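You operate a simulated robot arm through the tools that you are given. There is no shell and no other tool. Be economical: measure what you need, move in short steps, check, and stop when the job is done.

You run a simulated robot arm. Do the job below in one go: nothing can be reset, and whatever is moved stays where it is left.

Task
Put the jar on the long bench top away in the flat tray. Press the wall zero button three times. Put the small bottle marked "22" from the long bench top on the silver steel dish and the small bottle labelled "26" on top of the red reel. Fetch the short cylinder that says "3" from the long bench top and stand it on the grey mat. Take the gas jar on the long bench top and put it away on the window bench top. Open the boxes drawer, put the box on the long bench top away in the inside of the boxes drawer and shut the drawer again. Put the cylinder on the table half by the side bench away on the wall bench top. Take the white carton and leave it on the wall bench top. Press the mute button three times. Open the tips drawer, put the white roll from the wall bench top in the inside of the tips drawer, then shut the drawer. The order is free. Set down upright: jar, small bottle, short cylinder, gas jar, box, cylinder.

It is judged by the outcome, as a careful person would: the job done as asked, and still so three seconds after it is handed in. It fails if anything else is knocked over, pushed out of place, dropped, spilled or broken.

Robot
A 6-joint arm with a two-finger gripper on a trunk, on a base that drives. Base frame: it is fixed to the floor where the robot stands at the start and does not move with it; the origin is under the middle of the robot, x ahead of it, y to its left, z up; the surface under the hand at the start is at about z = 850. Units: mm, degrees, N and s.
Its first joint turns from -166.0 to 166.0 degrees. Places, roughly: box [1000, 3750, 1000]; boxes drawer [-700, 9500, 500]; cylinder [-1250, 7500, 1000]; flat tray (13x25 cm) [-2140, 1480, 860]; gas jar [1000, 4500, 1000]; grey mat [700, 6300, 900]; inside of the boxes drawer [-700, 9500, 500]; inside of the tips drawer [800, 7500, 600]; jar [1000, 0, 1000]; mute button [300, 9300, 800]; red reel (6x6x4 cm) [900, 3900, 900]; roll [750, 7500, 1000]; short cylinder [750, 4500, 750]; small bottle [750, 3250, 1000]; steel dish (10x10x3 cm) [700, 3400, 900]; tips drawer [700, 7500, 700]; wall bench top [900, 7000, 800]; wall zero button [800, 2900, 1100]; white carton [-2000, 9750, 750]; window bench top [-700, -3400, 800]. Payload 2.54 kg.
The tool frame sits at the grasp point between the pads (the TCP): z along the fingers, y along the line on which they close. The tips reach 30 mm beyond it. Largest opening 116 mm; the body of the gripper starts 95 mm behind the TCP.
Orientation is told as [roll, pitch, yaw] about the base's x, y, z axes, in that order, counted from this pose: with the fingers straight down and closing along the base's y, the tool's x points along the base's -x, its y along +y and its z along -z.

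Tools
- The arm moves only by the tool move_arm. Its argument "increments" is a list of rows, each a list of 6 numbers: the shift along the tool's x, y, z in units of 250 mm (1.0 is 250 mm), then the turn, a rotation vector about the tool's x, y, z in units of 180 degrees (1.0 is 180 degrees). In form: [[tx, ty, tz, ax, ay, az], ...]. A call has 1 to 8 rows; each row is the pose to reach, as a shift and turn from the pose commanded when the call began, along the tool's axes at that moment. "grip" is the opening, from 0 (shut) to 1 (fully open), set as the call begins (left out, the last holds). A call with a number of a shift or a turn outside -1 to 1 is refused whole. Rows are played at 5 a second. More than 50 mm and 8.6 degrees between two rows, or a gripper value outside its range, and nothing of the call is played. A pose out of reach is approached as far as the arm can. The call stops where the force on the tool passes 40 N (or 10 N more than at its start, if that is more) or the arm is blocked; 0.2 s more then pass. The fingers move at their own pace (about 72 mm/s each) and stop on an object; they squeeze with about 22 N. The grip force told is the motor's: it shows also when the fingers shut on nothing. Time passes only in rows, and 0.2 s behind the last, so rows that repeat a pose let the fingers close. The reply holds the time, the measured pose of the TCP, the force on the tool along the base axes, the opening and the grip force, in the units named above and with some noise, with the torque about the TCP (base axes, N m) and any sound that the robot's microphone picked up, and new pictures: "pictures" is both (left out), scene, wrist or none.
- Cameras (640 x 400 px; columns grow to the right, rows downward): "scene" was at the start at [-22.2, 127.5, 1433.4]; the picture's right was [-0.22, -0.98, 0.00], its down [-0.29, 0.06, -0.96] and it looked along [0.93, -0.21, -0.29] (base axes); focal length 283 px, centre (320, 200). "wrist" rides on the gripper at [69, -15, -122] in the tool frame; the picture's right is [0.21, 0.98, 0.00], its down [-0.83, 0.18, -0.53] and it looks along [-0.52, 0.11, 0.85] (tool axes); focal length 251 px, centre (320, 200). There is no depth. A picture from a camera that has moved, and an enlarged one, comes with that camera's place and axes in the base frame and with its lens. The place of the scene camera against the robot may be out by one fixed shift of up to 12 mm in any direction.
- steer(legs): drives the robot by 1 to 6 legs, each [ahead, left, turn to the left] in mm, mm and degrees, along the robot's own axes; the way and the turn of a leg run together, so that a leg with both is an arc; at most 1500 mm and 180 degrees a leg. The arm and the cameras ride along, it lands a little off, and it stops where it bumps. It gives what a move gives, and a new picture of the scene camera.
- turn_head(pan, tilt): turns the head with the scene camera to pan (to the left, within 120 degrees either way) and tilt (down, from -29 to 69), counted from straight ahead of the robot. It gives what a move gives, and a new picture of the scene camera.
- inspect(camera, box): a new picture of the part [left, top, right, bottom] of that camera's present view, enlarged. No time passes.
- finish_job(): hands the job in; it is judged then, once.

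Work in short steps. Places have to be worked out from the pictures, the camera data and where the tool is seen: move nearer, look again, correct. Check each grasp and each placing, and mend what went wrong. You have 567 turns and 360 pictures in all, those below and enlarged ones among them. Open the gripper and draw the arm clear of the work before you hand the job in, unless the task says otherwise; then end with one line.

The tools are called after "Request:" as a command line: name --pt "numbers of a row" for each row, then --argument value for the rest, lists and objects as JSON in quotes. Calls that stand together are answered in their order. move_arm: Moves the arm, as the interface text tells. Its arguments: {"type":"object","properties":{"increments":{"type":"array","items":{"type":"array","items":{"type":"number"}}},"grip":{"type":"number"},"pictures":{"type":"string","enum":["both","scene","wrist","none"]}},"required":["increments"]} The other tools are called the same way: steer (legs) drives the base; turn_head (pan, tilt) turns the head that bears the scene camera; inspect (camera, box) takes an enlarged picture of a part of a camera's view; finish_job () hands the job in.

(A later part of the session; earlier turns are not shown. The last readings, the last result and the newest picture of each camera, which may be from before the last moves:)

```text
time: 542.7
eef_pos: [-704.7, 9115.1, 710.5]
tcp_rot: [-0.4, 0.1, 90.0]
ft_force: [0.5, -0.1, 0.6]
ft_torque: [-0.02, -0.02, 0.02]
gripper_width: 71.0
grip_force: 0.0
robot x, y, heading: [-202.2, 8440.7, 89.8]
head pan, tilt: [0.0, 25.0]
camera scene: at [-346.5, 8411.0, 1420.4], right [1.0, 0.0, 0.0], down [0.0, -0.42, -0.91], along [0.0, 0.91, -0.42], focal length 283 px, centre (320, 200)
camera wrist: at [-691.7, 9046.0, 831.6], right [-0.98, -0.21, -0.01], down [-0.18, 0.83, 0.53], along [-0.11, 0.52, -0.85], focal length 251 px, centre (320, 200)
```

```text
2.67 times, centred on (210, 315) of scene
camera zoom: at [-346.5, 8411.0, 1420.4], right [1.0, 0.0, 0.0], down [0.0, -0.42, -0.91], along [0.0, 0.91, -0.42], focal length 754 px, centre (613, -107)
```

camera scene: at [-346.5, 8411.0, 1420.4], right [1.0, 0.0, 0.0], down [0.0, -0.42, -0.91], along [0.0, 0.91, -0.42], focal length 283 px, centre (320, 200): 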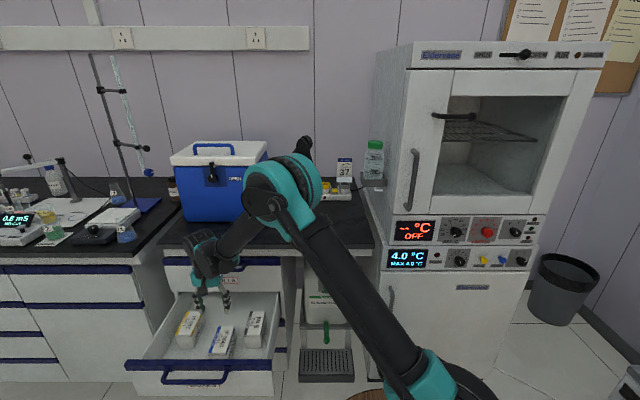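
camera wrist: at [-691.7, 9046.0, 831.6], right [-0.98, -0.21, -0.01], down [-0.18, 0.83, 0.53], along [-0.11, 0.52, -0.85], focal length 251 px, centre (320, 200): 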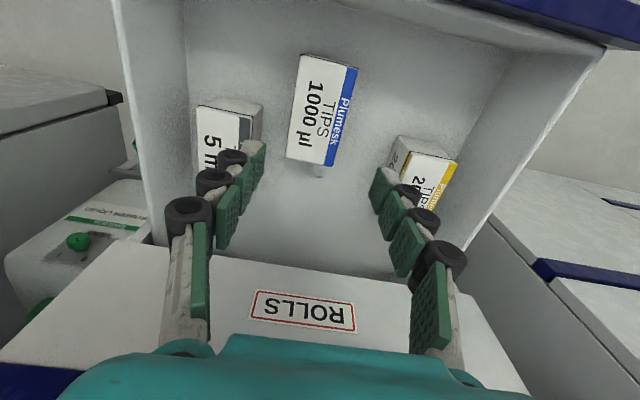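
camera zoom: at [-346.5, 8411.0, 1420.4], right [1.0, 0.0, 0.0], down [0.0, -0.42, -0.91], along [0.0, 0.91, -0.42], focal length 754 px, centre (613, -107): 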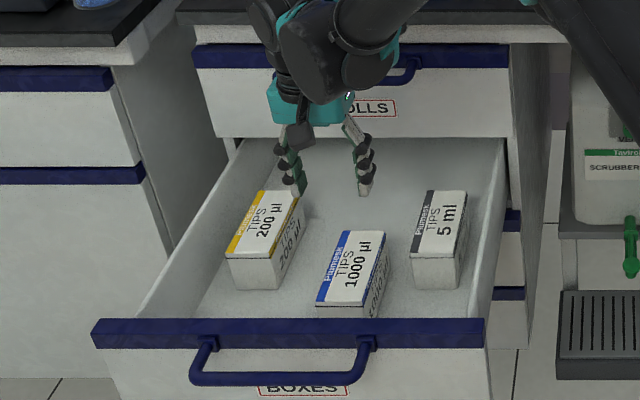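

The box lies flat between the others. I'll rise, back up 100 mm, and set up to push the drawer face shut beside the handle with a forward-tilted tool.

Request:
move_arm --pt "0 0 -0.18 0 0 0" --pt "0 0 -0.36 0 0 0" --pt "0.1 -0.1 -0.36 0 0 0" --pt "0.24 -0.2 -0.36 0 0 0" --pt "0.38 -0.3 -0.36 0 0 0" --pt "0.52 -0.42 -0.36 0 0 0" --pt "0.66 -0.54 -0.36 0 0 0" --pt "0.76 -0.64 -0.36 0 0 0" --grip 0 --pictures "none"

Request:
steer --legs '[[-100, 0, 0]]'

```text
time: 544.5
eef_pos: [-543.2, 8924.7, 803.3]
tcp_rot: [-0.4, 0.0, 89.9]
ft_force: [0.5, -0.5, -0.9]
ft_torque: [0.0, -0.03, -0.01]
gripper_width: 0.1
grip_force: 21.8
robot x, y, heading: [-202.0, 8438.8, 90.0]
head pan, tilt: [0.0, 25.0]
```

```text
time: 545.6
eef_pos: [-547.8, 8825.7, 803.3]
tcp_rot: [-0.5, 0.1, 90.1]
ft_force: [-0.5, 0.0, 0.0]
ft_torque: [-0.01, -0.02, 0.0]
gripper_width: 0.1
grip_force: 22.1
robot x, y, heading: [-202.8, 8342.9, 90.1]
head pan, tilt: [0.0, 25.0]
camera scene: at [-346.2, 8312.1, 1420.4], right [1.0, 0.0, 0.0], down [0.0, -0.42, -0.91], along [0.0, 0.91, -0.42], focal length 283 px, centre (320, 200)
```

scene: 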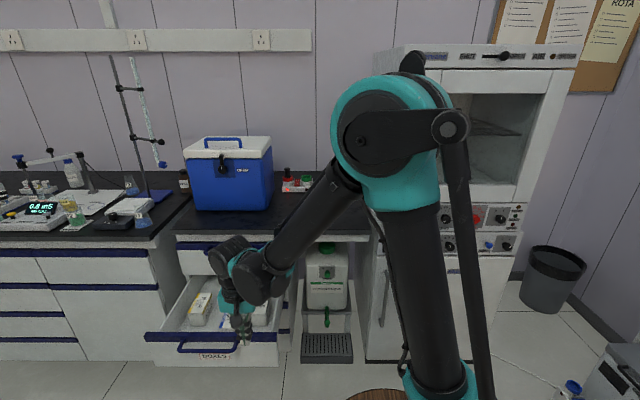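

Pitching the tool forward 30° while lowering in front of the drawer face.

Request:
move_arm --pt "0 0 0.14 0 -0.028 0" --pt "0 0 0.28 0 -0.056 0" --pt "0 0 0.43 0 -0.083 0" --pt "0 0 0.58 0 -0.111 0" --pt "0 0 0.73 0 -0.139 0" --pt "0 0 0.868 0 -0.1667 0"

```text
time: 547.0
eef_pos: [-619.2, 8855.4, 670.2]
tcp_rot: [-0.7, -30.0, 90.3]
ft_force: [-0.6, 0.6, 0.1]
ft_torque: [-0.01, 0.04, 0.02]
gripper_width: 0.1
grip_force: 22.3
out of reach, approached as far as the arm can: row 4, 5, 6
robot x, y, heading: [-200.2, 8342.3, 90.4]
head pan, tilt: [0.0, 25.0]
camera scene: at [-346.1, 8312.1, 1420.4], right [1.0, 0.0, 0.0], down [0.0, -0.42, -0.91], along [0.0, 0.91, -0.42], focal length 283 px, centre (320, 200)
camera wrist: at [-606.0, 8734.9, 740.5], right [-0.98, -0.19, -0.12], down [-0.19, 0.45, 0.87], along [-0.11, 0.87, -0.47], focal length 251 px, centre (320, 200)
```

scene: 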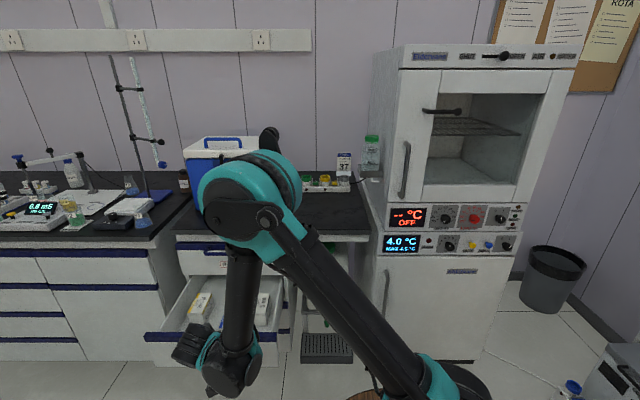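
wrist: 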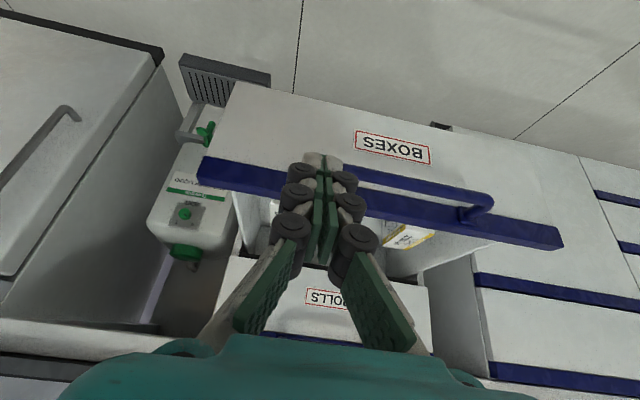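

Too close for this pose. I'll back up 150 mm and approach again.

Request:
steer --legs '[[-150, 0, 0]]'

Request:
move_arm --pt "-0.088 -0.06 0.127 0 0 0" --pt "-0.177 -0.118 0.254 0 0 0" --pt "-0.265 -0.178 0.38 0 0 0" --pt "-0.354 -0.237 0.507 0 0 0" --pt "-0.442 -0.296 0.634 0 0 0"

```text
time: 548.4
eef_pos: [-619.0, 8704.1, 669.8]
tcp_rot: [-0.6, -29.9, 90.4]
ft_force: [0.0, 0.5, -0.8]
ft_torque: [-0.04, 0.0, -0.01]
gripper_width: 0.1
grip_force: 22.3
robot x, y, heading: [-204.8, 8191.8, 90.1]
head pan, tilt: [0.0, 25.0]
camera scene: at [-345.9, 8160.7, 1420.4], right [1.0, 0.0, 0.0], down [0.0, -0.42, -0.91], along [0.0, 0.91, -0.42], focal length 283 px, centre (320, 200)
```

scene: 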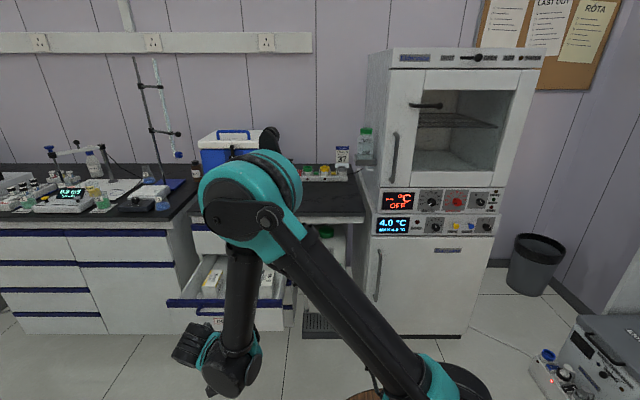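

```text
time: 549.6
eef_pos: [-562.7, 8900.7, 604.7]
tcp_rot: [-0.7, -29.8, 90.4]
ft_force: [0.3, -0.3, -0.2]
ft_torque: [0.01, 0.0, 0.02]
gripper_width: 0.1
grip_force: 21.4
out of reach, approached as far as the arm can: row 1, 2, 3, 4, 5
robot x, y, heading: [-201.4, 8190.4, 90.2]
head pan, tilt: [0.0, 25.0]
camera scene: at [-346.0, 8160.5, 1420.4], right [1.0, 0.0, 0.0], down [0.0, -0.42, -0.91], along [0.0, 0.91, -0.42], focal length 283 px, centre (320, 200)
camera wrist: at [-549.5, 8778.7, 675.1], right [-0.98, -0.19, -0.12], down [-0.19, 0.45, 0.87], along [-0.11, 0.87, -0.48], focal length 251 px, centre (320, 200)
```

scene: 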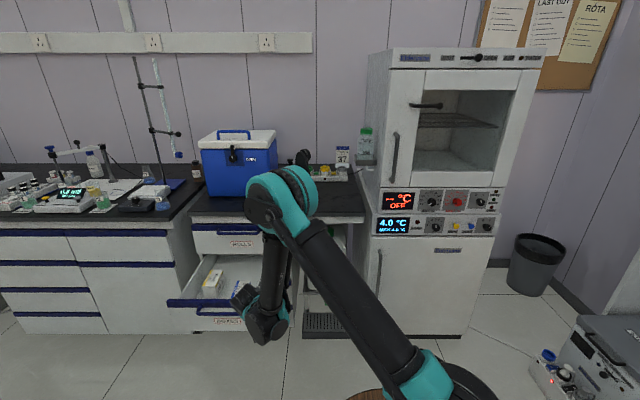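
wrist: 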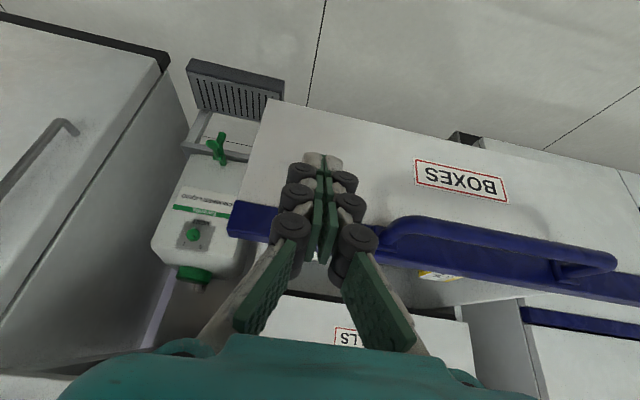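

In place in front of the face, right of the handle. I'll push along +y.

Request:
move_arm --pt "-0.1 0 0.058 0 0 0" --pt "-0.22 0 0.127 0 0 0" --pt "-0.34 0 0.196 0 0 0" --pt "-0.46 0 0.266 0 0 0" --pt "-0.58 0 0.335 0 0 0" --pt "-0.7 0 0.404 0 0 0"

```text
time: 551.0
eef_pos: [-562.9, 9097.8, 606.3]
tcp_rot: [-0.6, -29.9, 90.4]
ft_force: [-0.3, 0.0, 0.4]
ft_torque: [0.04, 0.02, 0.02]
gripper_width: 0.2
grip_force: 28.1
robot x, y, heading: [-200.0, 8193.2, 89.9]
head pan, tilt: [0.0, 25.0]
camera scene: at [-345.9, 8160.6, 1420.4], right [1.0, 0.0, 0.0], down [0.0, -0.42, -0.91], along [0.0, 0.91, -0.42], focal length 283 px, centre (320, 200)
camera wrist: at [-549.1, 8976.7, 676.0], right [-0.98, -0.19, -0.12], down [-0.19, 0.45, 0.87], along [-0.11, 0.87, -0.47], focal length 251 px, centre (320, 200)
```

scene: 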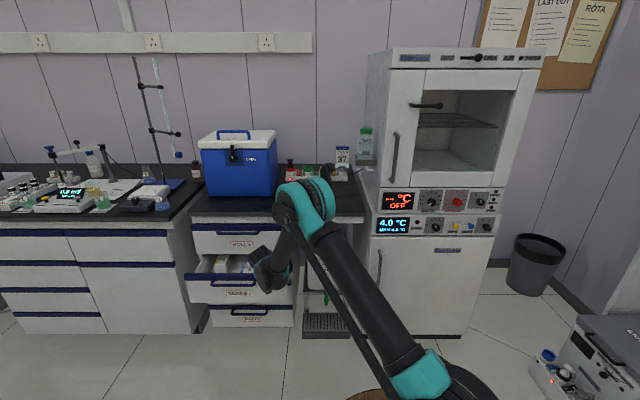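
wrist: 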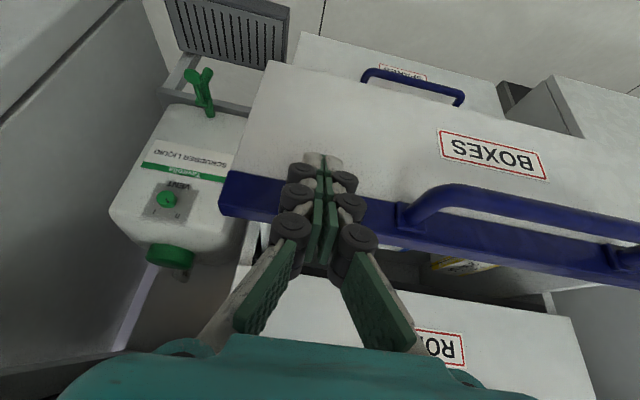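

Closing smoothly. I'll continue.

Request:
move_arm --pt "-0.12 0 0.069 0 0 0" --pt "-0.22 0 0.127 0 0 0" --pt "-0.32 0 0.185 0 0 0" --pt "-0.4 0 0.231 0 0 0" --pt "-0.46 0 0.266 0 0 0" --pt "-0.5 0 0.289 0 0 0" --pt "-0.54 0 0.312 0 0 0"

```text
time: 552.6
eef_pos: [-561.4, 9252.9, 605.8]
tcp_rot: [-0.7, -29.9, 90.5]
ft_force: [-0.1, -1.6, 0.4]
ft_torque: [0.0, -0.01, 0.0]
gripper_width: 0.0
grip_force: 28.4
robot x, y, heading: [-198.2, 8192.2, 90.2]
head pan, tilt: [0.0, 25.0]
camera scene: at [-345.9, 8160.7, 1420.4], right [1.0, 0.0, 0.0], down [0.0, -0.42, -0.91], along [0.0, 0.91, -0.42], focal length 283 px, centre (320, 200)
camera wrist: at [-547.5, 9132.4, 675.1], right [-0.98, -0.19, -0.12], down [-0.19, 0.45, 0.87], along [-0.11, 0.87, -0.47], focal length 251 px, centre (320, 200)
```

scene: 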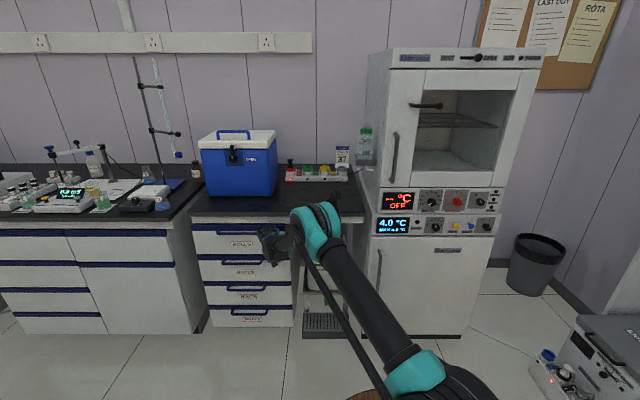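
wrist: 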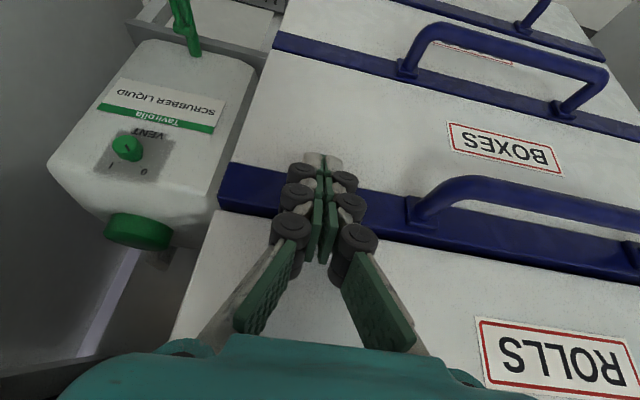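

Almost flush. I'll push the last bit until the force rises.

Request:
move_arm --pt "-0.02 0 0.012 0 0 0" --pt "-0.04 0 0.023 0 0 0" --pt "-0.06 0 0.035 0 0 0" --pt "-0.08 0 0.046 0 0 0" --pt "-0.1 0 0.058 0 0 0" --pictures "wrist"

Request:
inspect --camera "scene" --box '[170, 210, 330, 335]'

```text
time: 553.2
eef_pos: [-561.2, 9258.2, 604.0]
tcp_rot: [-0.7, -29.3, 90.5]
ft_force: [1.1, -9.3, 3.5]
ft_torque: [-0.07, -0.06, 0.0]
gripper_width: 5.9
grip_force: 28.7
robot x, y, heading: [-201.5, 8190.2, 90.3]
head pan, tilt: [0.0, 25.0]
stopped in row 2: the force on the tool passed its limit at 50 N (the readings are from after the stop); the commanded pose is now the measured one
camera wrist: at [-548.4, 9138.9, 675.7], right [-0.98, -0.19, -0.12], down [-0.19, 0.46, 0.87], along [-0.11, 0.87, -0.48], focal length 251 px, centre (320, 200)
```

wrist: 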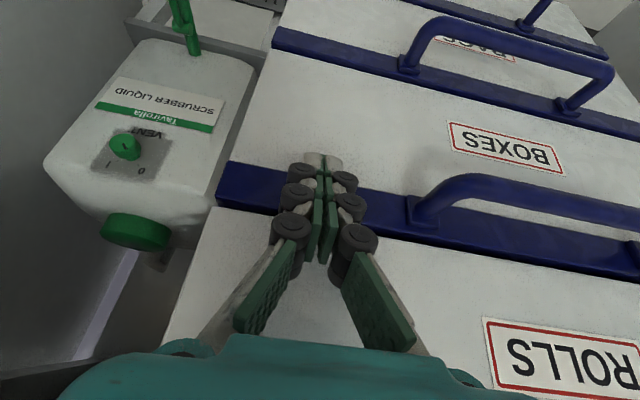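

```text
3.20 times, centred on (250, 272) of scene
camera zoom: at [-345.7, 8160.0, 1420.4], right [1.0, 0.0, 0.0], down [0.0, -0.42, -0.91], along [0.0, 0.91, -0.42], focal length 905 px, centre (544, -32)
```

zoom: 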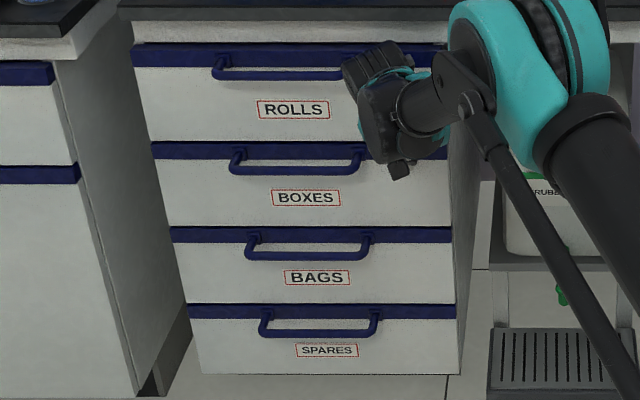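

The drawer is shut. I'll back off, rise and bring the tool upright.

Request:
move_arm --pt "0.139 0 -0.08 0 0 0" --pt "0.277 0 -0.16 0 0 0" --pt "0.416 0 -0.24 0 0 0" --pt "0.336 0 -0.379 0 0.0333 0" --pt "0.256 0 -0.517 0 0.0667 0" --pt "0.176 0 -0.656 0 0.1 0" --pt "0.096 0 -0.794 0 0.1333 0" --pt "0.016 0 -0.933 0 0.1667 0" --pictures "none"

Request:
move_arm --pt "0 0 -0.18 0 0 0" --pt "0 0 -0.36 0 0 0" --pt "0 0 -0.54 0 0 0" --pt "0 0 -0.72 0 0 0" --pt "0 0 -0.9 0 0 0" --pt "0 0 -1.0 0 0 0" --pictures "none"

```text
time: 555.0
eef_pos: [-564.2, 9142.4, 803.7]
tcp_rot: [-0.5, 0.7, 90.0]
ft_force: [0.6, -0.1, 0.5]
ft_torque: [0.01, -0.03, 0.0]
gripper_width: 0.0
grip_force: 29.1
robot x, y, heading: [-202.6, 8190.4, 90.1]
head pan, tilt: [0.0, 25.0]
```

```text
time: 556.4
eef_pos: [-567.5, 9145.3, 1054.3]
tcp_rot: [-0.6, 0.6, 90.0]
ft_force: [-0.3, -0.6, -0.7]
ft_torque: [0.0, 0.02, -0.01]
gripper_width: 0.0
grip_force: 28.6
robot x, y, heading: [-206.1, 8192.2, 90.1]
head pan, tilt: [0.0, 25.0]
```

Tucking the arm.

Request:
move_arm --pt "0.14 -0.1 -0.06 0 0 0" --pt "0.28 -0.2 -0.12 0 0 0" --pt "0.42 -0.3 -0.18 0 0 0" --pt "0.56 -0.4 -0.24 0 0 0" --pt "0.7 -0.5 -0.3 0 0 0" --pt "0.84 -0.6 -0.36 0 0 0" --pt "0.98 -0.7 -0.38 0 0 0" --pictures "none"

Request:
move_arm --pt "0.15 -0.11 0 0 0 0" --pt "0.3 -0.22 0 0 0 0" --pt "0.45 -0.33 0 0 0 0" --pt "0.6 -0.44 0 0 0 0" --pt "0.75 -0.55 0 0 0 0" --pt "0.9 -0.66 0 0 0 0" --pt "0.95 -0.74 0 0 0 0" --grip 0.8 --pictures "none"

Request:
steer --legs '[[0, -140, 0], [0, 0, -90]]'

```text
time: 558.0
eef_pos: [-392.6, 8901.7, 1154.6]
tcp_rot: [-0.6, 0.6, 90.1]
ft_force: [-0.1, 1.0, -0.3]
ft_torque: [-0.04, -0.05, 0.03]
gripper_width: 0.1
grip_force: 29.2
robot x, y, heading: [-203.5, 8190.7, 90.3]
head pan, tilt: [0.0, 25.0]
```

```text
time: 559.6
eef_pos: [-208.2, 8660.0, 1160.5]
tcp_rot: [-0.6, 0.6, 90.0]
ft_force: [1.1, 1.0, -0.8]
ft_torque: [-0.03, -0.02, -0.02]
gripper_width: 92.9
grip_force: 0.2
robot x, y, heading: [-202.3, 8194.9, 90.0]
head pan, tilt: [0.0, 25.0]
```

```text
time: 564.8
eef_pos: [406.1, 8191.2, 1160.8]
tcp_rot: [-0.5, 0.6, -1.0]
ft_force: [-0.2, 0.7, 0.4]
ft_torque: [0.0, -0.01, 0.01]
gripper_width: 92.8
grip_force: 0.0
robot x, y, heading: [-63.1, 8193.0, -0.7]
head pan, tilt: [0.0, 25.0]
camera scene: at [-82.0, 8339.4, 1420.4], right [-0.01, -1.0, 0.0], down [-0.42, 0.01, -0.91], along [0.91, -0.01, -0.42], focal length 283 px, centre (320, 200)
```

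scene: 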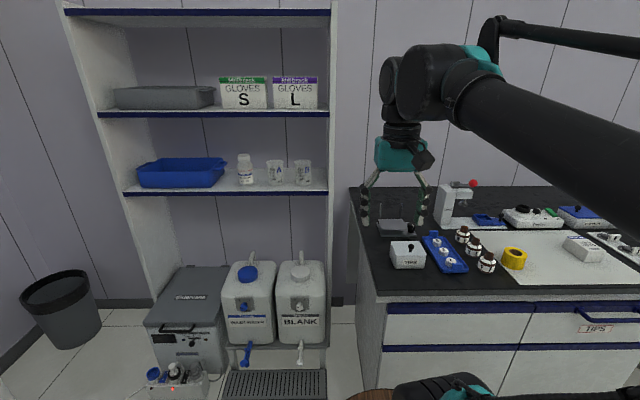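

Drawers are shut and all is stable. Driving back down the aisle for the gas jar ("G3").

Request:
steer --legs '[[-45, -1450, 0.7], [0, -1200, 0], [0, -1130, 0]]'

Request:
turn_head --pan 0 --tilt 25

Request:
inspect --camera "scene" --box '[280, 150, 440, 250]'

```text
time: 583.1
eef_pos: [182.4, 4377.1, 1160.2]
tcp_rot: [-0.5, 0.5, -5.0]
ft_force: [-0.3, -0.3, 0.3]
ft_torque: [-0.01, -0.02, 0.01]
gripper_width: 92.6
grip_force: 0.0
robot x, y, heading: [-286.4, 4411.0, -4.9]
head pan, tilt: [0.0, 25.0]
stopped in leg 3: the robot was blocked; the commanded pose is now the measured one
camera scene: at [-295.0, 4560.4, 1420.4], right [-0.08, -1.0, 0.0], down [-0.42, 0.04, -0.91], along [0.9, -0.08, -0.42], focal length 283 px, centre (320, 200)
```

scene: 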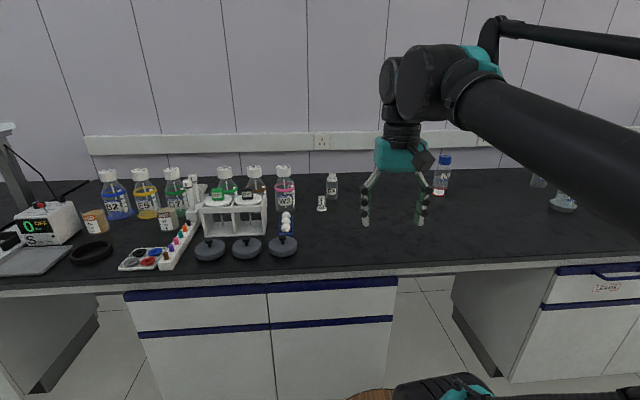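

```text
time: 583.7
eef_pos: [182.9, 4377.1, 1161.1]
tcp_rot: [-0.7, 0.6, -5.0]
ft_force: [-0.2, 0.2, -0.1]
ft_torque: [0.01, -0.03, 0.0]
gripper_width: 92.8
grip_force: 0.1
robot x, y, heading: [-285.1, 4410.3, -4.6]
head pan, tilt: [0.0, 25.0]
camera scene: at [-295.0, 4560.4, 1420.4], right [-0.08, -1.0, 0.0], down [-0.42, 0.04, -0.91], along [0.9, -0.08, -0.42], focal length 283 px, centre (320, 200)
```

scene: 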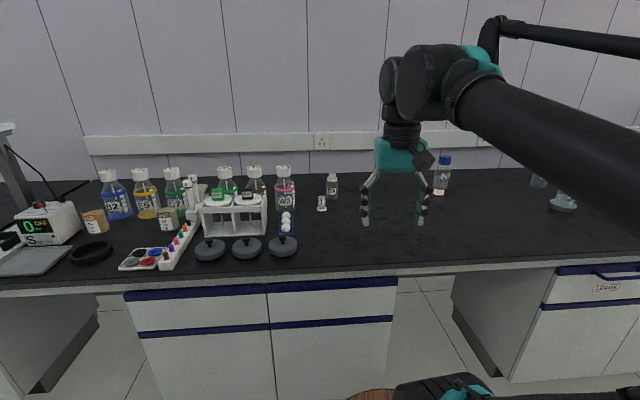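

```text
4.00 times, centred on (360, 200) of scene
camera zoom: at [-295.0, 4560.4, 1420.4], right [-0.08, -1.0, 0.0], down [-0.42, 0.04, -0.91], along [0.9, -0.08, -0.42], focal length 1131 px, centre (160, 200)
```

zoom: 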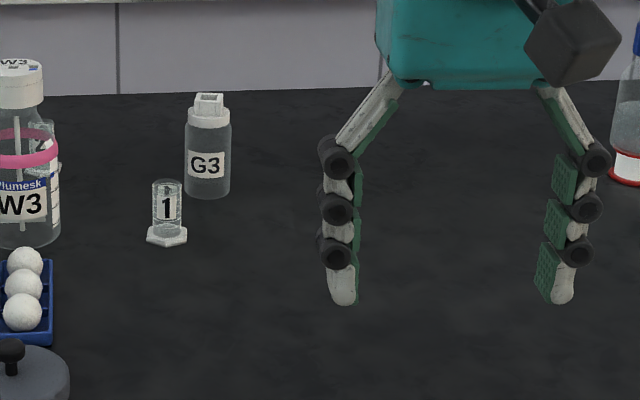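

The heading drifted and the rear bumped the island side. I'll move forward, straighten, and check what it touched.

Request:
steer --legs '[[180, 0, 4.7]]'

Request:
turn_head --pan 120 --tilt 35

Request:
turn_head --pan -118 --tilt 30

```text
time: 585.2
eef_pos: [364.9, 4408.0, 1160.5]
tcp_rot: [-0.7, 0.7, -0.1]
ft_force: [0.1, 0.2, -0.7]
ft_torque: [0.02, -0.02, -0.02]
gripper_width: 92.9
grip_force: 0.1
robot x, y, heading: [-105.2, 4405.0, -0.1]
head pan, tilt: [0.0, 25.0]
camera scene: at [-126.5, 4550.9, 1420.4], right [0.0, -1.0, 0.0], down [-0.42, 0.0, -0.91], along [0.91, 0.0, -0.42], focal length 283 px, centre (320, 200)
```

scene: 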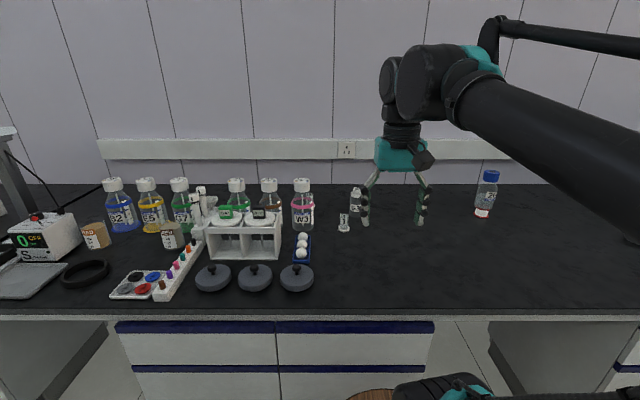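

```text
time: 587.2
eef_pos: [365.5, 4409.3, 1159.8]
tcp_rot: [-0.6, 0.6, 0.0]
ft_force: [-0.2, -0.2, -0.3]
ft_torque: [0.02, 0.01, 0.01]
gripper_width: 92.6
grip_force: 0.0
robot x, y, heading: [-102.4, 4401.1, 0.1]
head pan, tilt: [120.0, 35.0]
camera scene: at [-262.7, 4627.1, 1404.7], right [0.87, 0.5, 0.0], down [0.29, -0.5, -0.82], along [-0.41, 0.71, -0.57], focal length 283 px, centre (320, 200)
```

scene: 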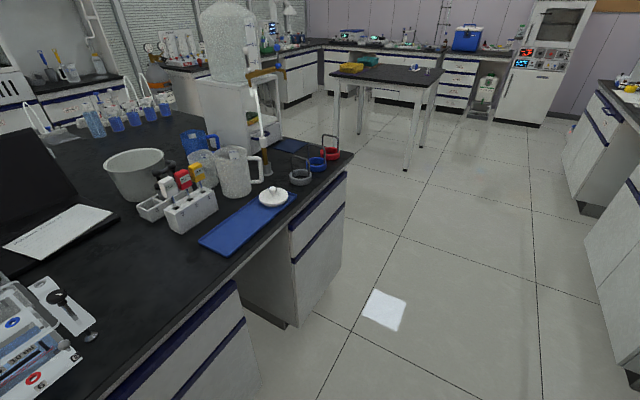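

```text
time: 590.6
eef_pos: [364.3, 4409.4, 1159.7]
tcp_rot: [-0.6, 0.7, -0.1]
ft_force: [1.0, 0.4, 0.4]
ft_torque: [-0.02, 0.01, 0.02]
gripper_width: 92.7
grip_force: 0.1
robot x, y, heading: [-108.8, 4404.2, 0.2]
head pan, tilt: [-118.0, 30.0]
camera scene: at [-261.0, 4471.0, 1412.5], right [-0.88, 0.47, 0.0], down [0.23, 0.44, -0.87], along [-0.41, -0.77, -0.5], focal length 283 px, centre (320, 200)
```

scene: 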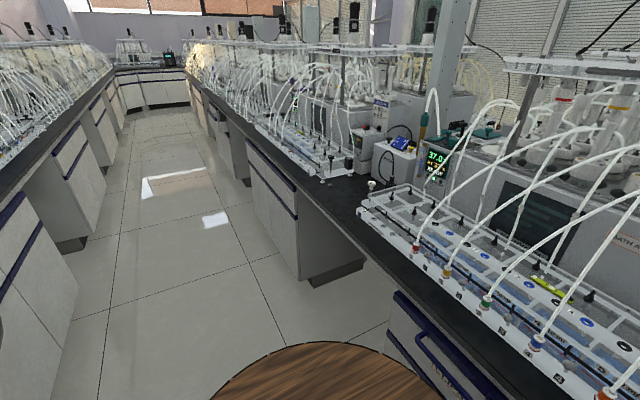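

Nothing was disturbed. I'll edge forward and reach for the gas jar G3, again with a 10° forward tilt.

Request:
steer --legs '[[45, 0, 0]]'

Request:
move_arm --pt "-0.18 0 0 0 0 0" --pt "-0.36 0 0 0 0 0" --pt "-0.54 0 0 0 0 0" --pt "-0.72 0 0 0 0 0" --pt "-0.9 0 0 0 0 0" --pt "-1.0 0 0 0 0 0" --pictures "none"

Request:
move_arm --pt "-0.17 -0.01 0 0 -0.02 0" --pt "-0.34 -0.02 0 0 -0.04 0" --pt "-0.51 -0.03 0 0 -0.0556 0" --pt "-0.68 -0.04 0 0 -0.0556 0" --pt "-0.82 -0.05 0 0 -0.0556 0" --pictures "wrist"

```text
time: 591.5
eef_pos: [410.2, 4408.1, 1160.3]
tcp_rot: [-0.6, 0.6, -0.2]
ft_force: [0.1, -0.3, -0.9]
ft_torque: [-0.02, -0.01, 0.03]
gripper_width: 93.0
grip_force: 0.0
robot x, y, heading: [-59.5, 4404.2, 0.2]
head pan, tilt: [-118.0, 30.0]
camera scene: at [-216.0, 4471.1, 1412.5], right [-0.88, 0.47, 0.0], down [0.23, 0.44, -0.87], along [-0.41, -0.76, -0.5], focal length 283 px, centre (320, 200)
```

scene: 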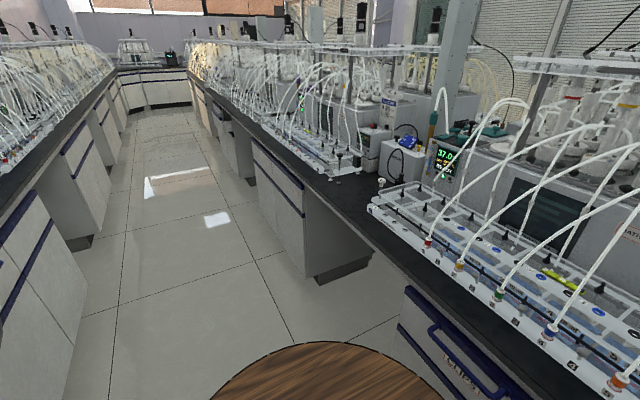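

```text
time: 592.9
eef_pos: [659.3, 4409.1, 1160.6]
tcp_rot: [-0.7, 0.6, -0.3]
ft_force: [-1.0, -0.3, -0.6]
ft_torque: [0.0, -0.04, -0.02]
gripper_width: 93.0
grip_force: 0.1
robot x, y, heading: [-62.5, 4403.8, -0.1]
head pan, tilt: [-118.0, 30.0]
```

```text
time: 594.1
eef_pos: [863.7, 4394.3, 1156.1]
tcp_rot: [-0.5, -9.5, 0.0]
ft_force: [-0.7, -0.5, -0.1]
ft_torque: [-0.01, -0.05, -0.02]
gripper_width: 92.8
grip_force: 0.0
robot x, y, heading: [-58.5, 4405.8, -0.2]
head pan, tilt: [-118.0, 30.0]
camera wrist: at [774.7, 4380.7, 1264.7], right [-0.21, 0.98, -0.05], down [0.73, 0.19, 0.66], along [0.65, 0.1, -0.75], focal length 251 px, centre (320, 200)
```

wrist: 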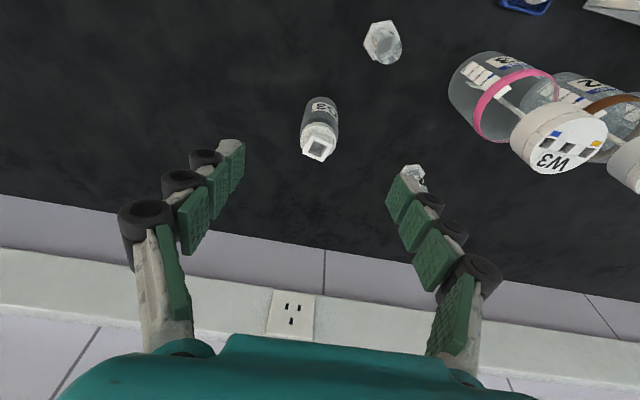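

Jar at about (930, 4398), top near z 980. I'll align above and lower partway.

Request:
move_arm --pt "-0.13 0.008 0.022 0 0 0" --pt "-0.26 0.016 0.044 0 0 0" --pt "-0.23 0.016 0.22 0 0 0" --pt "-0.2 0.016 0.4 0 0 0" --pt "-0.18 0.016 0.54 0 0 0" --grip 1 --pictures "wrist"

```text
time: 595.3
eef_pos: [931.7, 4398.0, 1030.4]
tcp_rot: [-0.5, -9.4, 0.0]
ft_force: [-0.7, -0.1, -0.2]
ft_torque: [-0.01, 0.0, -0.02]
gripper_width: 115.8
grip_force: 0.1
robot x, y, heading: [-59.7, 4400.0, 0.1]
head pan, tilt: [-118.0, 30.0]
camera wrist: at [842.2, 4384.2, 1138.6], right [-0.21, 0.98, -0.05], down [0.73, 0.19, 0.66], along [0.65, 0.1, -0.75], focal length 251 px, centre (320, 200)
```

wrist: 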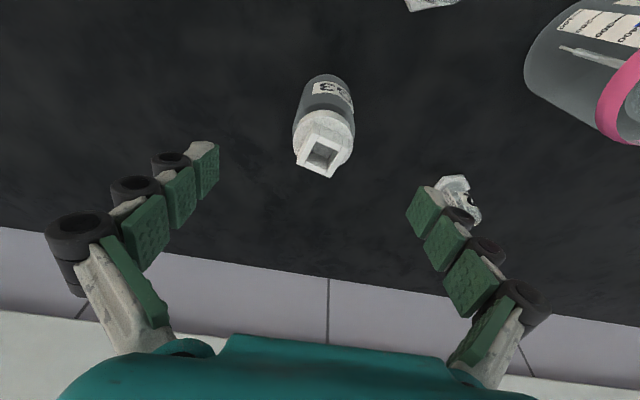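

Adjust 5 mm and lower to z 912, then grip.

Request:
move_arm --pt "0 0 0.16 0 0 0" --pt "0.03 0 0.32 0 0 0" --pt "0.058 0 0.469 0 0 0" --pictures "none"

Request:
move_arm --pt "0 0 0 0 0 0" --pt "0 0 0 0 0 0" --pt "0 0 0 0 0 0" --pt "0 0 0 0 0 0" --grip 0 --pictures "wrist"

```text
time: 596.1
eef_pos: [935.6, 4396.4, 910.9]
tcp_rot: [-0.6, -9.5, -0.1]
ft_force: [0.0, 0.5, -0.1]
ft_torque: [0.01, 0.01, -0.03]
gripper_width: 115.8
grip_force: 0.0
robot x, y, heading: [-58.8, 4399.6, -0.0]
head pan, tilt: [-118.0, 30.0]
```

```text
time: 597.1
eef_pos: [935.6, 4396.9, 911.6]
tcp_rot: [-0.6, -9.5, 0.0]
ft_force: [1.0, 0.3, 0.5]
ft_torque: [-0.01, 0.01, 0.04]
gripper_width: 54.2
grip_force: 22.2
robot x, y, heading: [-59.0, 4403.2, -0.1]
head pan, tilt: [-118.0, 30.0]
camera wrist: at [846.6, 4381.7, 1019.3], right [-0.21, 0.98, -0.05], down [0.73, 0.19, 0.66], along [0.65, 0.1, -0.75], focal length 251 px, centre (320, 200)
```

wrist: 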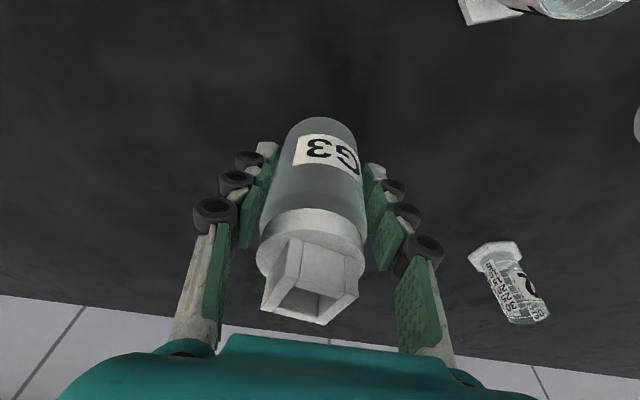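

Gripped at 54 mm. Lift vertically and tuck.

Request:
move_arm --pt "-0.03 0 -0.18 0 0 0" --pt "-0.06 0 -0.36 0 0 0" --pt "-0.09 0 -0.54 0 0 0" --pt "-0.12 0 -0.72 0 0 0" --pt "-0.158 0 -0.947 0 0 0" --pictures "none"

Request:
move_arm --pt "-0.025 0 -0.17 0 0 0" --pt "-0.06 0 -0.34 0 0 0" --pt "-0.09 0 -0.52 0 0 0" --pt "-0.12 0 -0.7 0 0 0" --pt "-0.158 0 -0.87 0 0 0" --pictures "none"

```text
refused: row 5 steps farther than a row can; nothing moved
```

```text
time: 598.3
eef_pos: [940.3, 4397.3, 1130.5]
tcp_rot: [-0.6, -9.5, 0.0]
ft_force: [0.2, -0.1, -1.2]
ft_torque: [-0.02, 0.07, -0.01]
gripper_width: 53.9
grip_force: 21.6
robot x, y, heading: [-61.2, 4400.2, -0.0]
head pan, tilt: [-118.0, 30.0]
```

Now draw it back.

Request:
move_arm --pt "0.18 0 -0.04 0 0 0" --pt "0.36 0 -0.08 0 0 0" --pt "0.54 0 -0.12 0 0 0" --pt "0.72 0 -0.16 0 0 0" --pt "0.9 0 -0.2 0 0 0" --pictures "none"

Request:
move_arm --pt "0.18 0 -0.03 0 0 0" --pt "0.36 0 -0.06 0 0 0" --pt "0.54 0 -0.09 0 0 0" --pt "0.72 0 -0.12 0 0 0" --pt "0.9 0 -0.15 0 0 0" --pictures "none"

Request:
steer --legs '[[-60, 0, 0], [0, 0, -90]]'

Request:
turn_head --pan 0 --tilt 25

```text
time: 599.5
eef_pos: [709.8, 4397.8, 1143.1]
tcp_rot: [-0.7, -9.4, 0.0]
ft_force: [1.9, -0.1, -2.6]
ft_torque: [0.0, 0.11, 0.01]
gripper_width: 54.0
grip_force: 22.0
robot x, y, heading: [-64.2, 4401.1, -0.3]
head pan, tilt: [-118.0, 30.0]
```

```text
time: 600.7
eef_pos: [482.5, 4400.5, 1145.1]
tcp_rot: [-0.7, -9.4, 0.0]
ft_force: [1.0, -0.2, -2.4]
ft_torque: [-0.03, 0.08, 0.01]
gripper_width: 53.9
grip_force: 22.1
robot x, y, heading: [-62.3, 4403.5, -0.1]
head pan, tilt: [-118.0, 30.0]
```

```text
time: 605.5
eef_pos: [-125.7, 3860.8, 1144.2]
tcp_rot: [-0.5, -9.3, -90.5]
ft_force: [-0.1, 0.2, -2.2]
ft_torque: [0.03, 0.03, -0.01]
gripper_width: 53.9
grip_force: 21.7
robot x, y, heading: [-121.7, 4400.3, -90.8]
head pan, tilt: [-118.0, 30.0]
camera scene: at [-42.0, 4562.8, 1412.5], right [0.48, 0.88, 0.0], down [0.44, -0.24, -0.87], along [-0.76, 0.41, -0.5], focal length 283 px, centre (320, 200)
```

scene: 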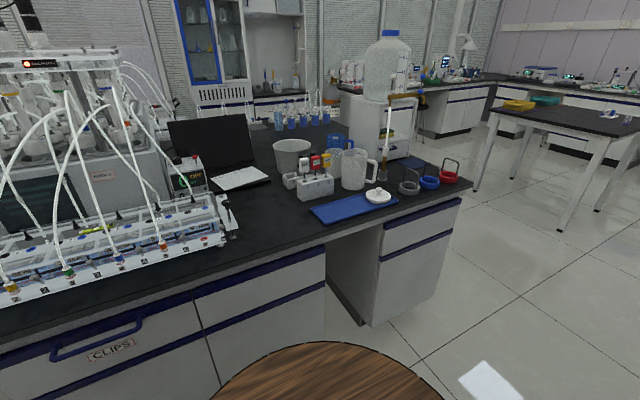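

```text
time: 607.5
eef_pos: [-126.3, 3861.2, 1144.5]
tcp_rot: [-0.6, -9.5, -90.5]
ft_force: [0.3, -0.2, -2.1]
ft_torque: [0.06, 0.03, 0.01]
gripper_width: 54.1
grip_force: 21.6
robot x, y, heading: [-115.3, 4403.9, -90.5]
head pan, tilt: [0.0, 25.0]
camera scene: at [36.7, 4427.5, 1420.4], right [-1.0, 0.01, 0.0], down [0.0, 0.42, -0.91], along [-0.01, -0.91, -0.42], focal length 283 px, centre (320, 200)
```

scene: 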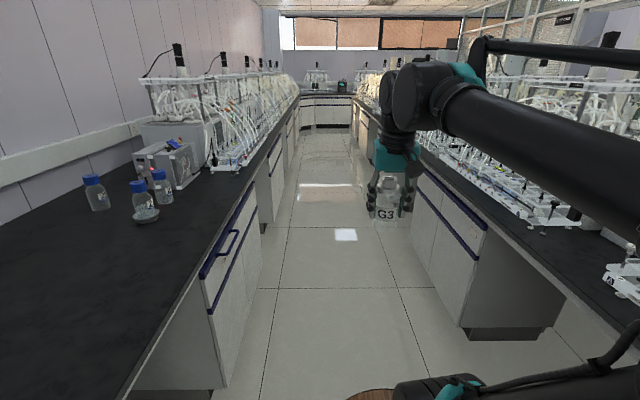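

The aisle is clear; I'll drive towards the window bench.

Request:
steer --legs '[[1500, 0, 0.5], [1500, 0, 0], [1500, 0, 0]]'

```text
time: 628.8
eef_pos: [-119.8, -613.4, 1144.6]
tcp_rot: [-0.7, -9.4, -89.8]
ft_force: [0.4, -0.5, -1.8]
ft_torque: [0.02, 0.02, -0.01]
gripper_width: 54.0
grip_force: 22.2
robot x, y, heading: [-119.6, -70.2, -89.8]
head pan, tilt: [0.0, 25.0]
camera scene: at [37.8, -46.0, 1420.4], right [-1.0, 0.0, 0.0], down [0.0, 0.42, -0.91], along [0.0, -0.91, -0.42], focal length 283 px, centre (320, 200)
```

scene: 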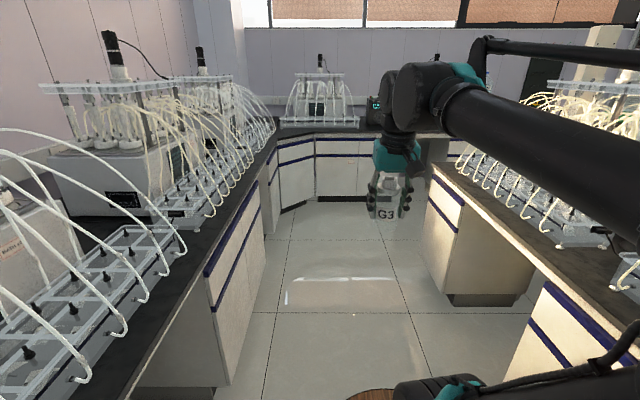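

Request:
steer --legs '[[1150, 0, 0], [1080, 0, 0], [0, 500, 0]]'

```text
time: 641.2
eef_pos: [36.0, -2855.6, 1142.5]
tcp_rot: [-0.8, -9.4, -92.3]
ft_force: [-0.1, -0.5, -2.2]
ft_torque: [-0.01, 0.01, 0.0]
gripper_width: 54.0
grip_force: 21.6
robot x, y, heading: [55.4, -2315.4, -92.4]
head pan, tilt: [0.0, 25.0]
stopped in leg 3: the robot was blocked; the commanded pose is now the measured one
camera scene: at [218.3, -2295.3, 1420.4], right [-1.0, 0.04, 0.0], down [0.02, 0.42, -0.91], along [-0.04, -0.91, -0.42], focal length 283 px, centre (320, 200)
```

scene: 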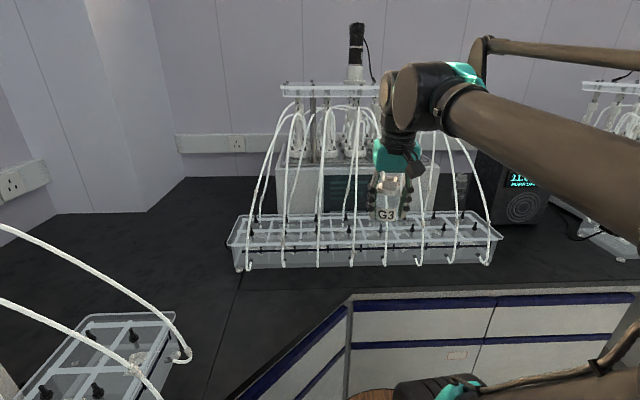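

Wrong direction (left is +x at this heading), and the base touched the corner cabinet. I'll back off and strafe right instead.

Request:
steer --legs '[[-40, -100, 2.2], [0, -560, 0]]'

```text
time: 644.9
eef_pos: [-540.5, -2816.2, 1144.0]
tcp_rot: [-0.7, -9.4, -92.9]
ft_force: [0.3, -0.6, -2.9]
ft_torque: [0.04, 0.01, -0.01]
gripper_width: 54.0
grip_force: 21.7
robot x, y, heading: [-512.2, -2278.5, -93.0]
head pan, tilt: [0.0, 25.0]
stopped in leg 2: the robot was blocked; the commanded pose is now the measured one
camera scene: at [-353.6, -2257.6, 1420.4], right [-1.0, 0.05, 0.0], down [0.02, 0.42, -0.91], along [-0.05, -0.91, -0.42], focal length 283 px, centre (320, 200)
```

scene: 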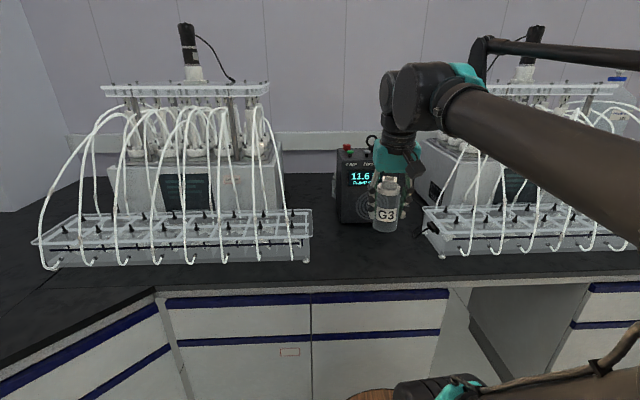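

The free bench area is in front of the black pump. I'll move the jar over (-600, -3090).

Request:
move_arm --pt "-0.18 -0.03 0.03 0 0 0" --pt "-0.36 -0.06 0.06 0 0 0" --pt "-0.54 -0.09 0.09 0 0 0" --pt "-0.72 -0.12 0.12 0 0 0" --pt "-0.9 -0.15 0.15 0 0 0" --pt "-0.99 -0.18 0.165 0 0 0" --pictures "none"

Request:
move_arm --pt "-0.09 0 0.1 0 0 0" --pt "-0.07 0 0.26 0 0 0" --pt "-0.04 0 0.42 0 0 0"

```text
time: 646.3
eef_pos: [-598.8, -3066.0, 1145.0]
tcp_rot: [-0.7, -9.4, -92.9]
ft_force: [-1.0, 0.6, -1.9]
ft_torque: [-0.01, 0.0, 0.02]
gripper_width: 53.9
grip_force: 22.3
robot x, y, heading: [-511.9, -2276.6, -93.2]
head pan, tilt: [0.0, 25.0]
```

```text
time: 647.1
eef_pos: [-600.0, -3091.3, 1042.0]
tcp_rot: [-0.7, -9.4, -92.8]
ft_force: [-0.2, -0.2, -1.8]
ft_torque: [0.0, -0.01, -0.01]
gripper_width: 53.8
grip_force: 21.9
robot x, y, heading: [-510.2, -2276.3, -93.0]
head pan, tilt: [0.0, 25.0]
camera scene: at [-353.5, -2257.5, 1420.4], right [-1.0, 0.05, 0.0], down [0.02, 0.42, -0.91], along [-0.05, -0.91, -0.42], focal length 283 px, centre (320, 200)
camera wrist: at [-611.6, -3003.7, 1149.8], right [0.99, 0.16, -0.05], down [0.15, -0.74, 0.66], along [0.07, -0.66, -0.75], focal length 251 px, centre (320, 200)
```

scene: 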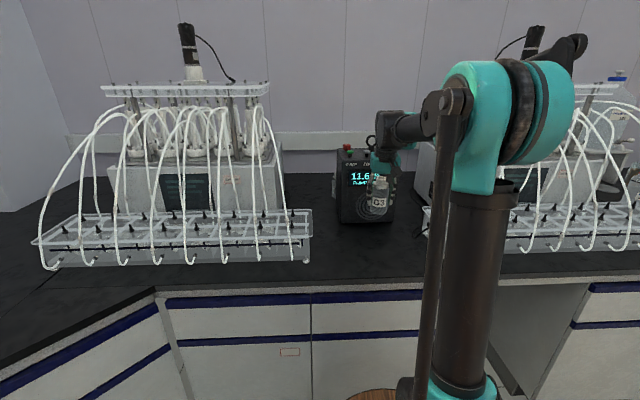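
wrist: 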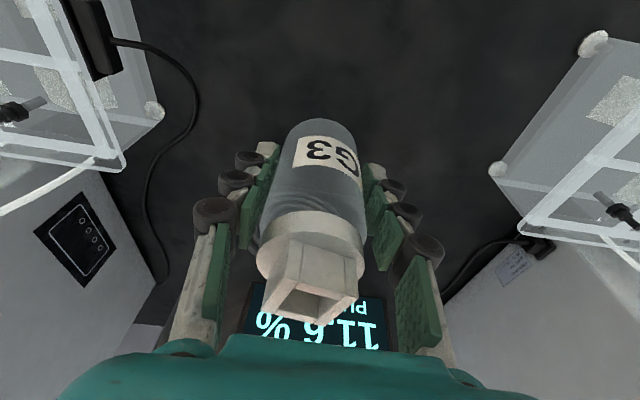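

Clear all around. I'll lower it to just above the bench.

Request:
move_arm --pt "0.026 0 0.155 0 0 0" --pt "0.052 0 0.31 0 0 0" --pt "0.078 0 0.465 0 0 0" --pictures "wrist"

Request:
move_arm --pt "0.002 0 0.012 0 0 0" --pt "0.004 0 0.024 0 0 0" --pt "0.006 0 0.036 0 0 0" --pt "0.008 0 0.048 0 0 0" --pictures "none"

```text
time: 647.9
eef_pos: [-604.8, -3092.1, 922.5]
tcp_rot: [-0.7, -9.3, -93.0]
ft_force: [-0.2, 1.4, -2.6]
ft_torque: [0.0, 0.02, 0.01]
gripper_width: 53.8
grip_force: 22.0
robot x, y, heading: [-512.9, -2276.0, -92.8]
head pan, tilt: [0.0, 25.0]
camera wrist: at [-615.6, -3003.5, 1030.7], right [0.99, 0.16, -0.05], down [0.15, -0.74, 0.66], along [0.07, -0.66, -0.75], focal length 251 px, centre (320, 200)
```

wrist: 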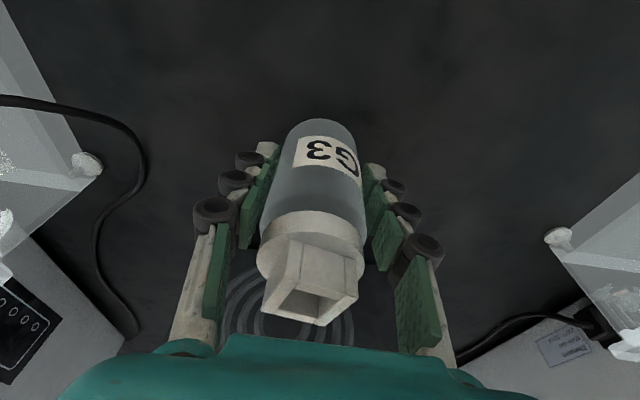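

```text
time: 648.9
eef_pos: [-604.3, -3091.4, 911.6]
tcp_rot: [-0.7, -9.4, -92.9]
ft_force: [0.8, 0.4, -2.5]
ft_torque: [0.05, -0.03, 0.0]
gripper_width: 54.2
grip_force: 22.0
robot x, y, heading: [-510.8, -2276.1, -93.0]
head pan, tilt: [0.0, 25.0]
```

Request:
move_arm --pt "0.0015 0 0.008 0 0 0" --pt "0.003 0 0.016 0 0 0" --pt "0.0045 0 0.024 0 0 0" --pictures "none"

```text
time: 649.7
eef_pos: [-603.2, -3090.5, 906.3]
tcp_rot: [-0.6, -9.4, -92.8]
ft_force: [0.2, -4.8, 14.5]
ft_torque: [-0.33, -0.04, 0.02]
gripper_width: 54.0
grip_force: 22.4
robot x, y, heading: [-515.1, -2274.5, -92.7]
head pan, tilt: [0.0, 25.0]
```

Contact. I'll release and rise straight up.

Request:
move_arm --pt "0 0 0 0 0 0" --pt "0 0 0 0 0 0" --pt "0 0 0 0 0 0" --pt "-0.02 0 -0.1 0 0 0" --pt "-0.05 0 -0.28 0 0 0" --pt "-0.08 0 -0.46 0 0 0" --pt "-0.11 0 -0.64 0 0 0" --pt "-0.14 0 -0.82 0 0 0" --grip 0.9

```text
time: 651.5
eef_pos: [-601.6, -3093.7, 1116.2]
tcp_rot: [-0.7, -9.4, -92.8]
ft_force: [-0.3, 0.6, 0.4]
ft_torque: [0.03, -0.01, 0.0]
gripper_width: 104.6
grip_force: 0.1
robot x, y, heading: [-512.5, -2273.0, -92.7]
head pan, tilt: [0.0, 25.0]
camera scene: at [-353.6, -2257.7, 1420.4], right [-1.0, 0.05, 0.0], down [0.02, 0.42, -0.91], along [-0.05, -0.91, -0.42], focal length 283 px, centre (320, 200)
camera wrist: at [-612.1, -3004.3, 1224.6], right [0.99, 0.16, -0.05], down [0.15, -0.74, 0.66], along [0.07, -0.66, -0.75], focal length 251 px, centre (320, 200)
```

scene: 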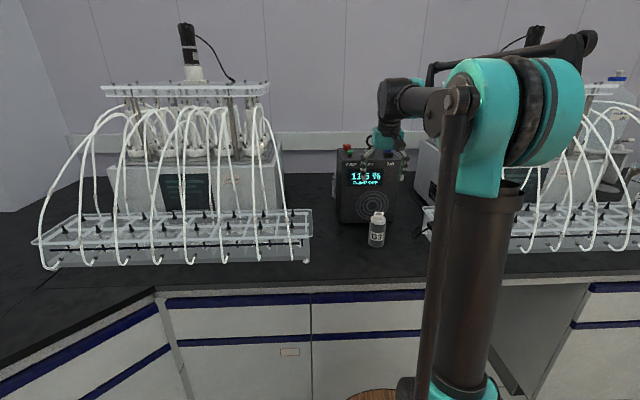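
wrist: 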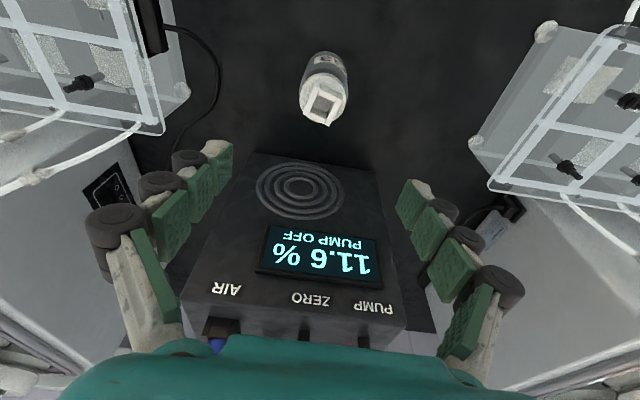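

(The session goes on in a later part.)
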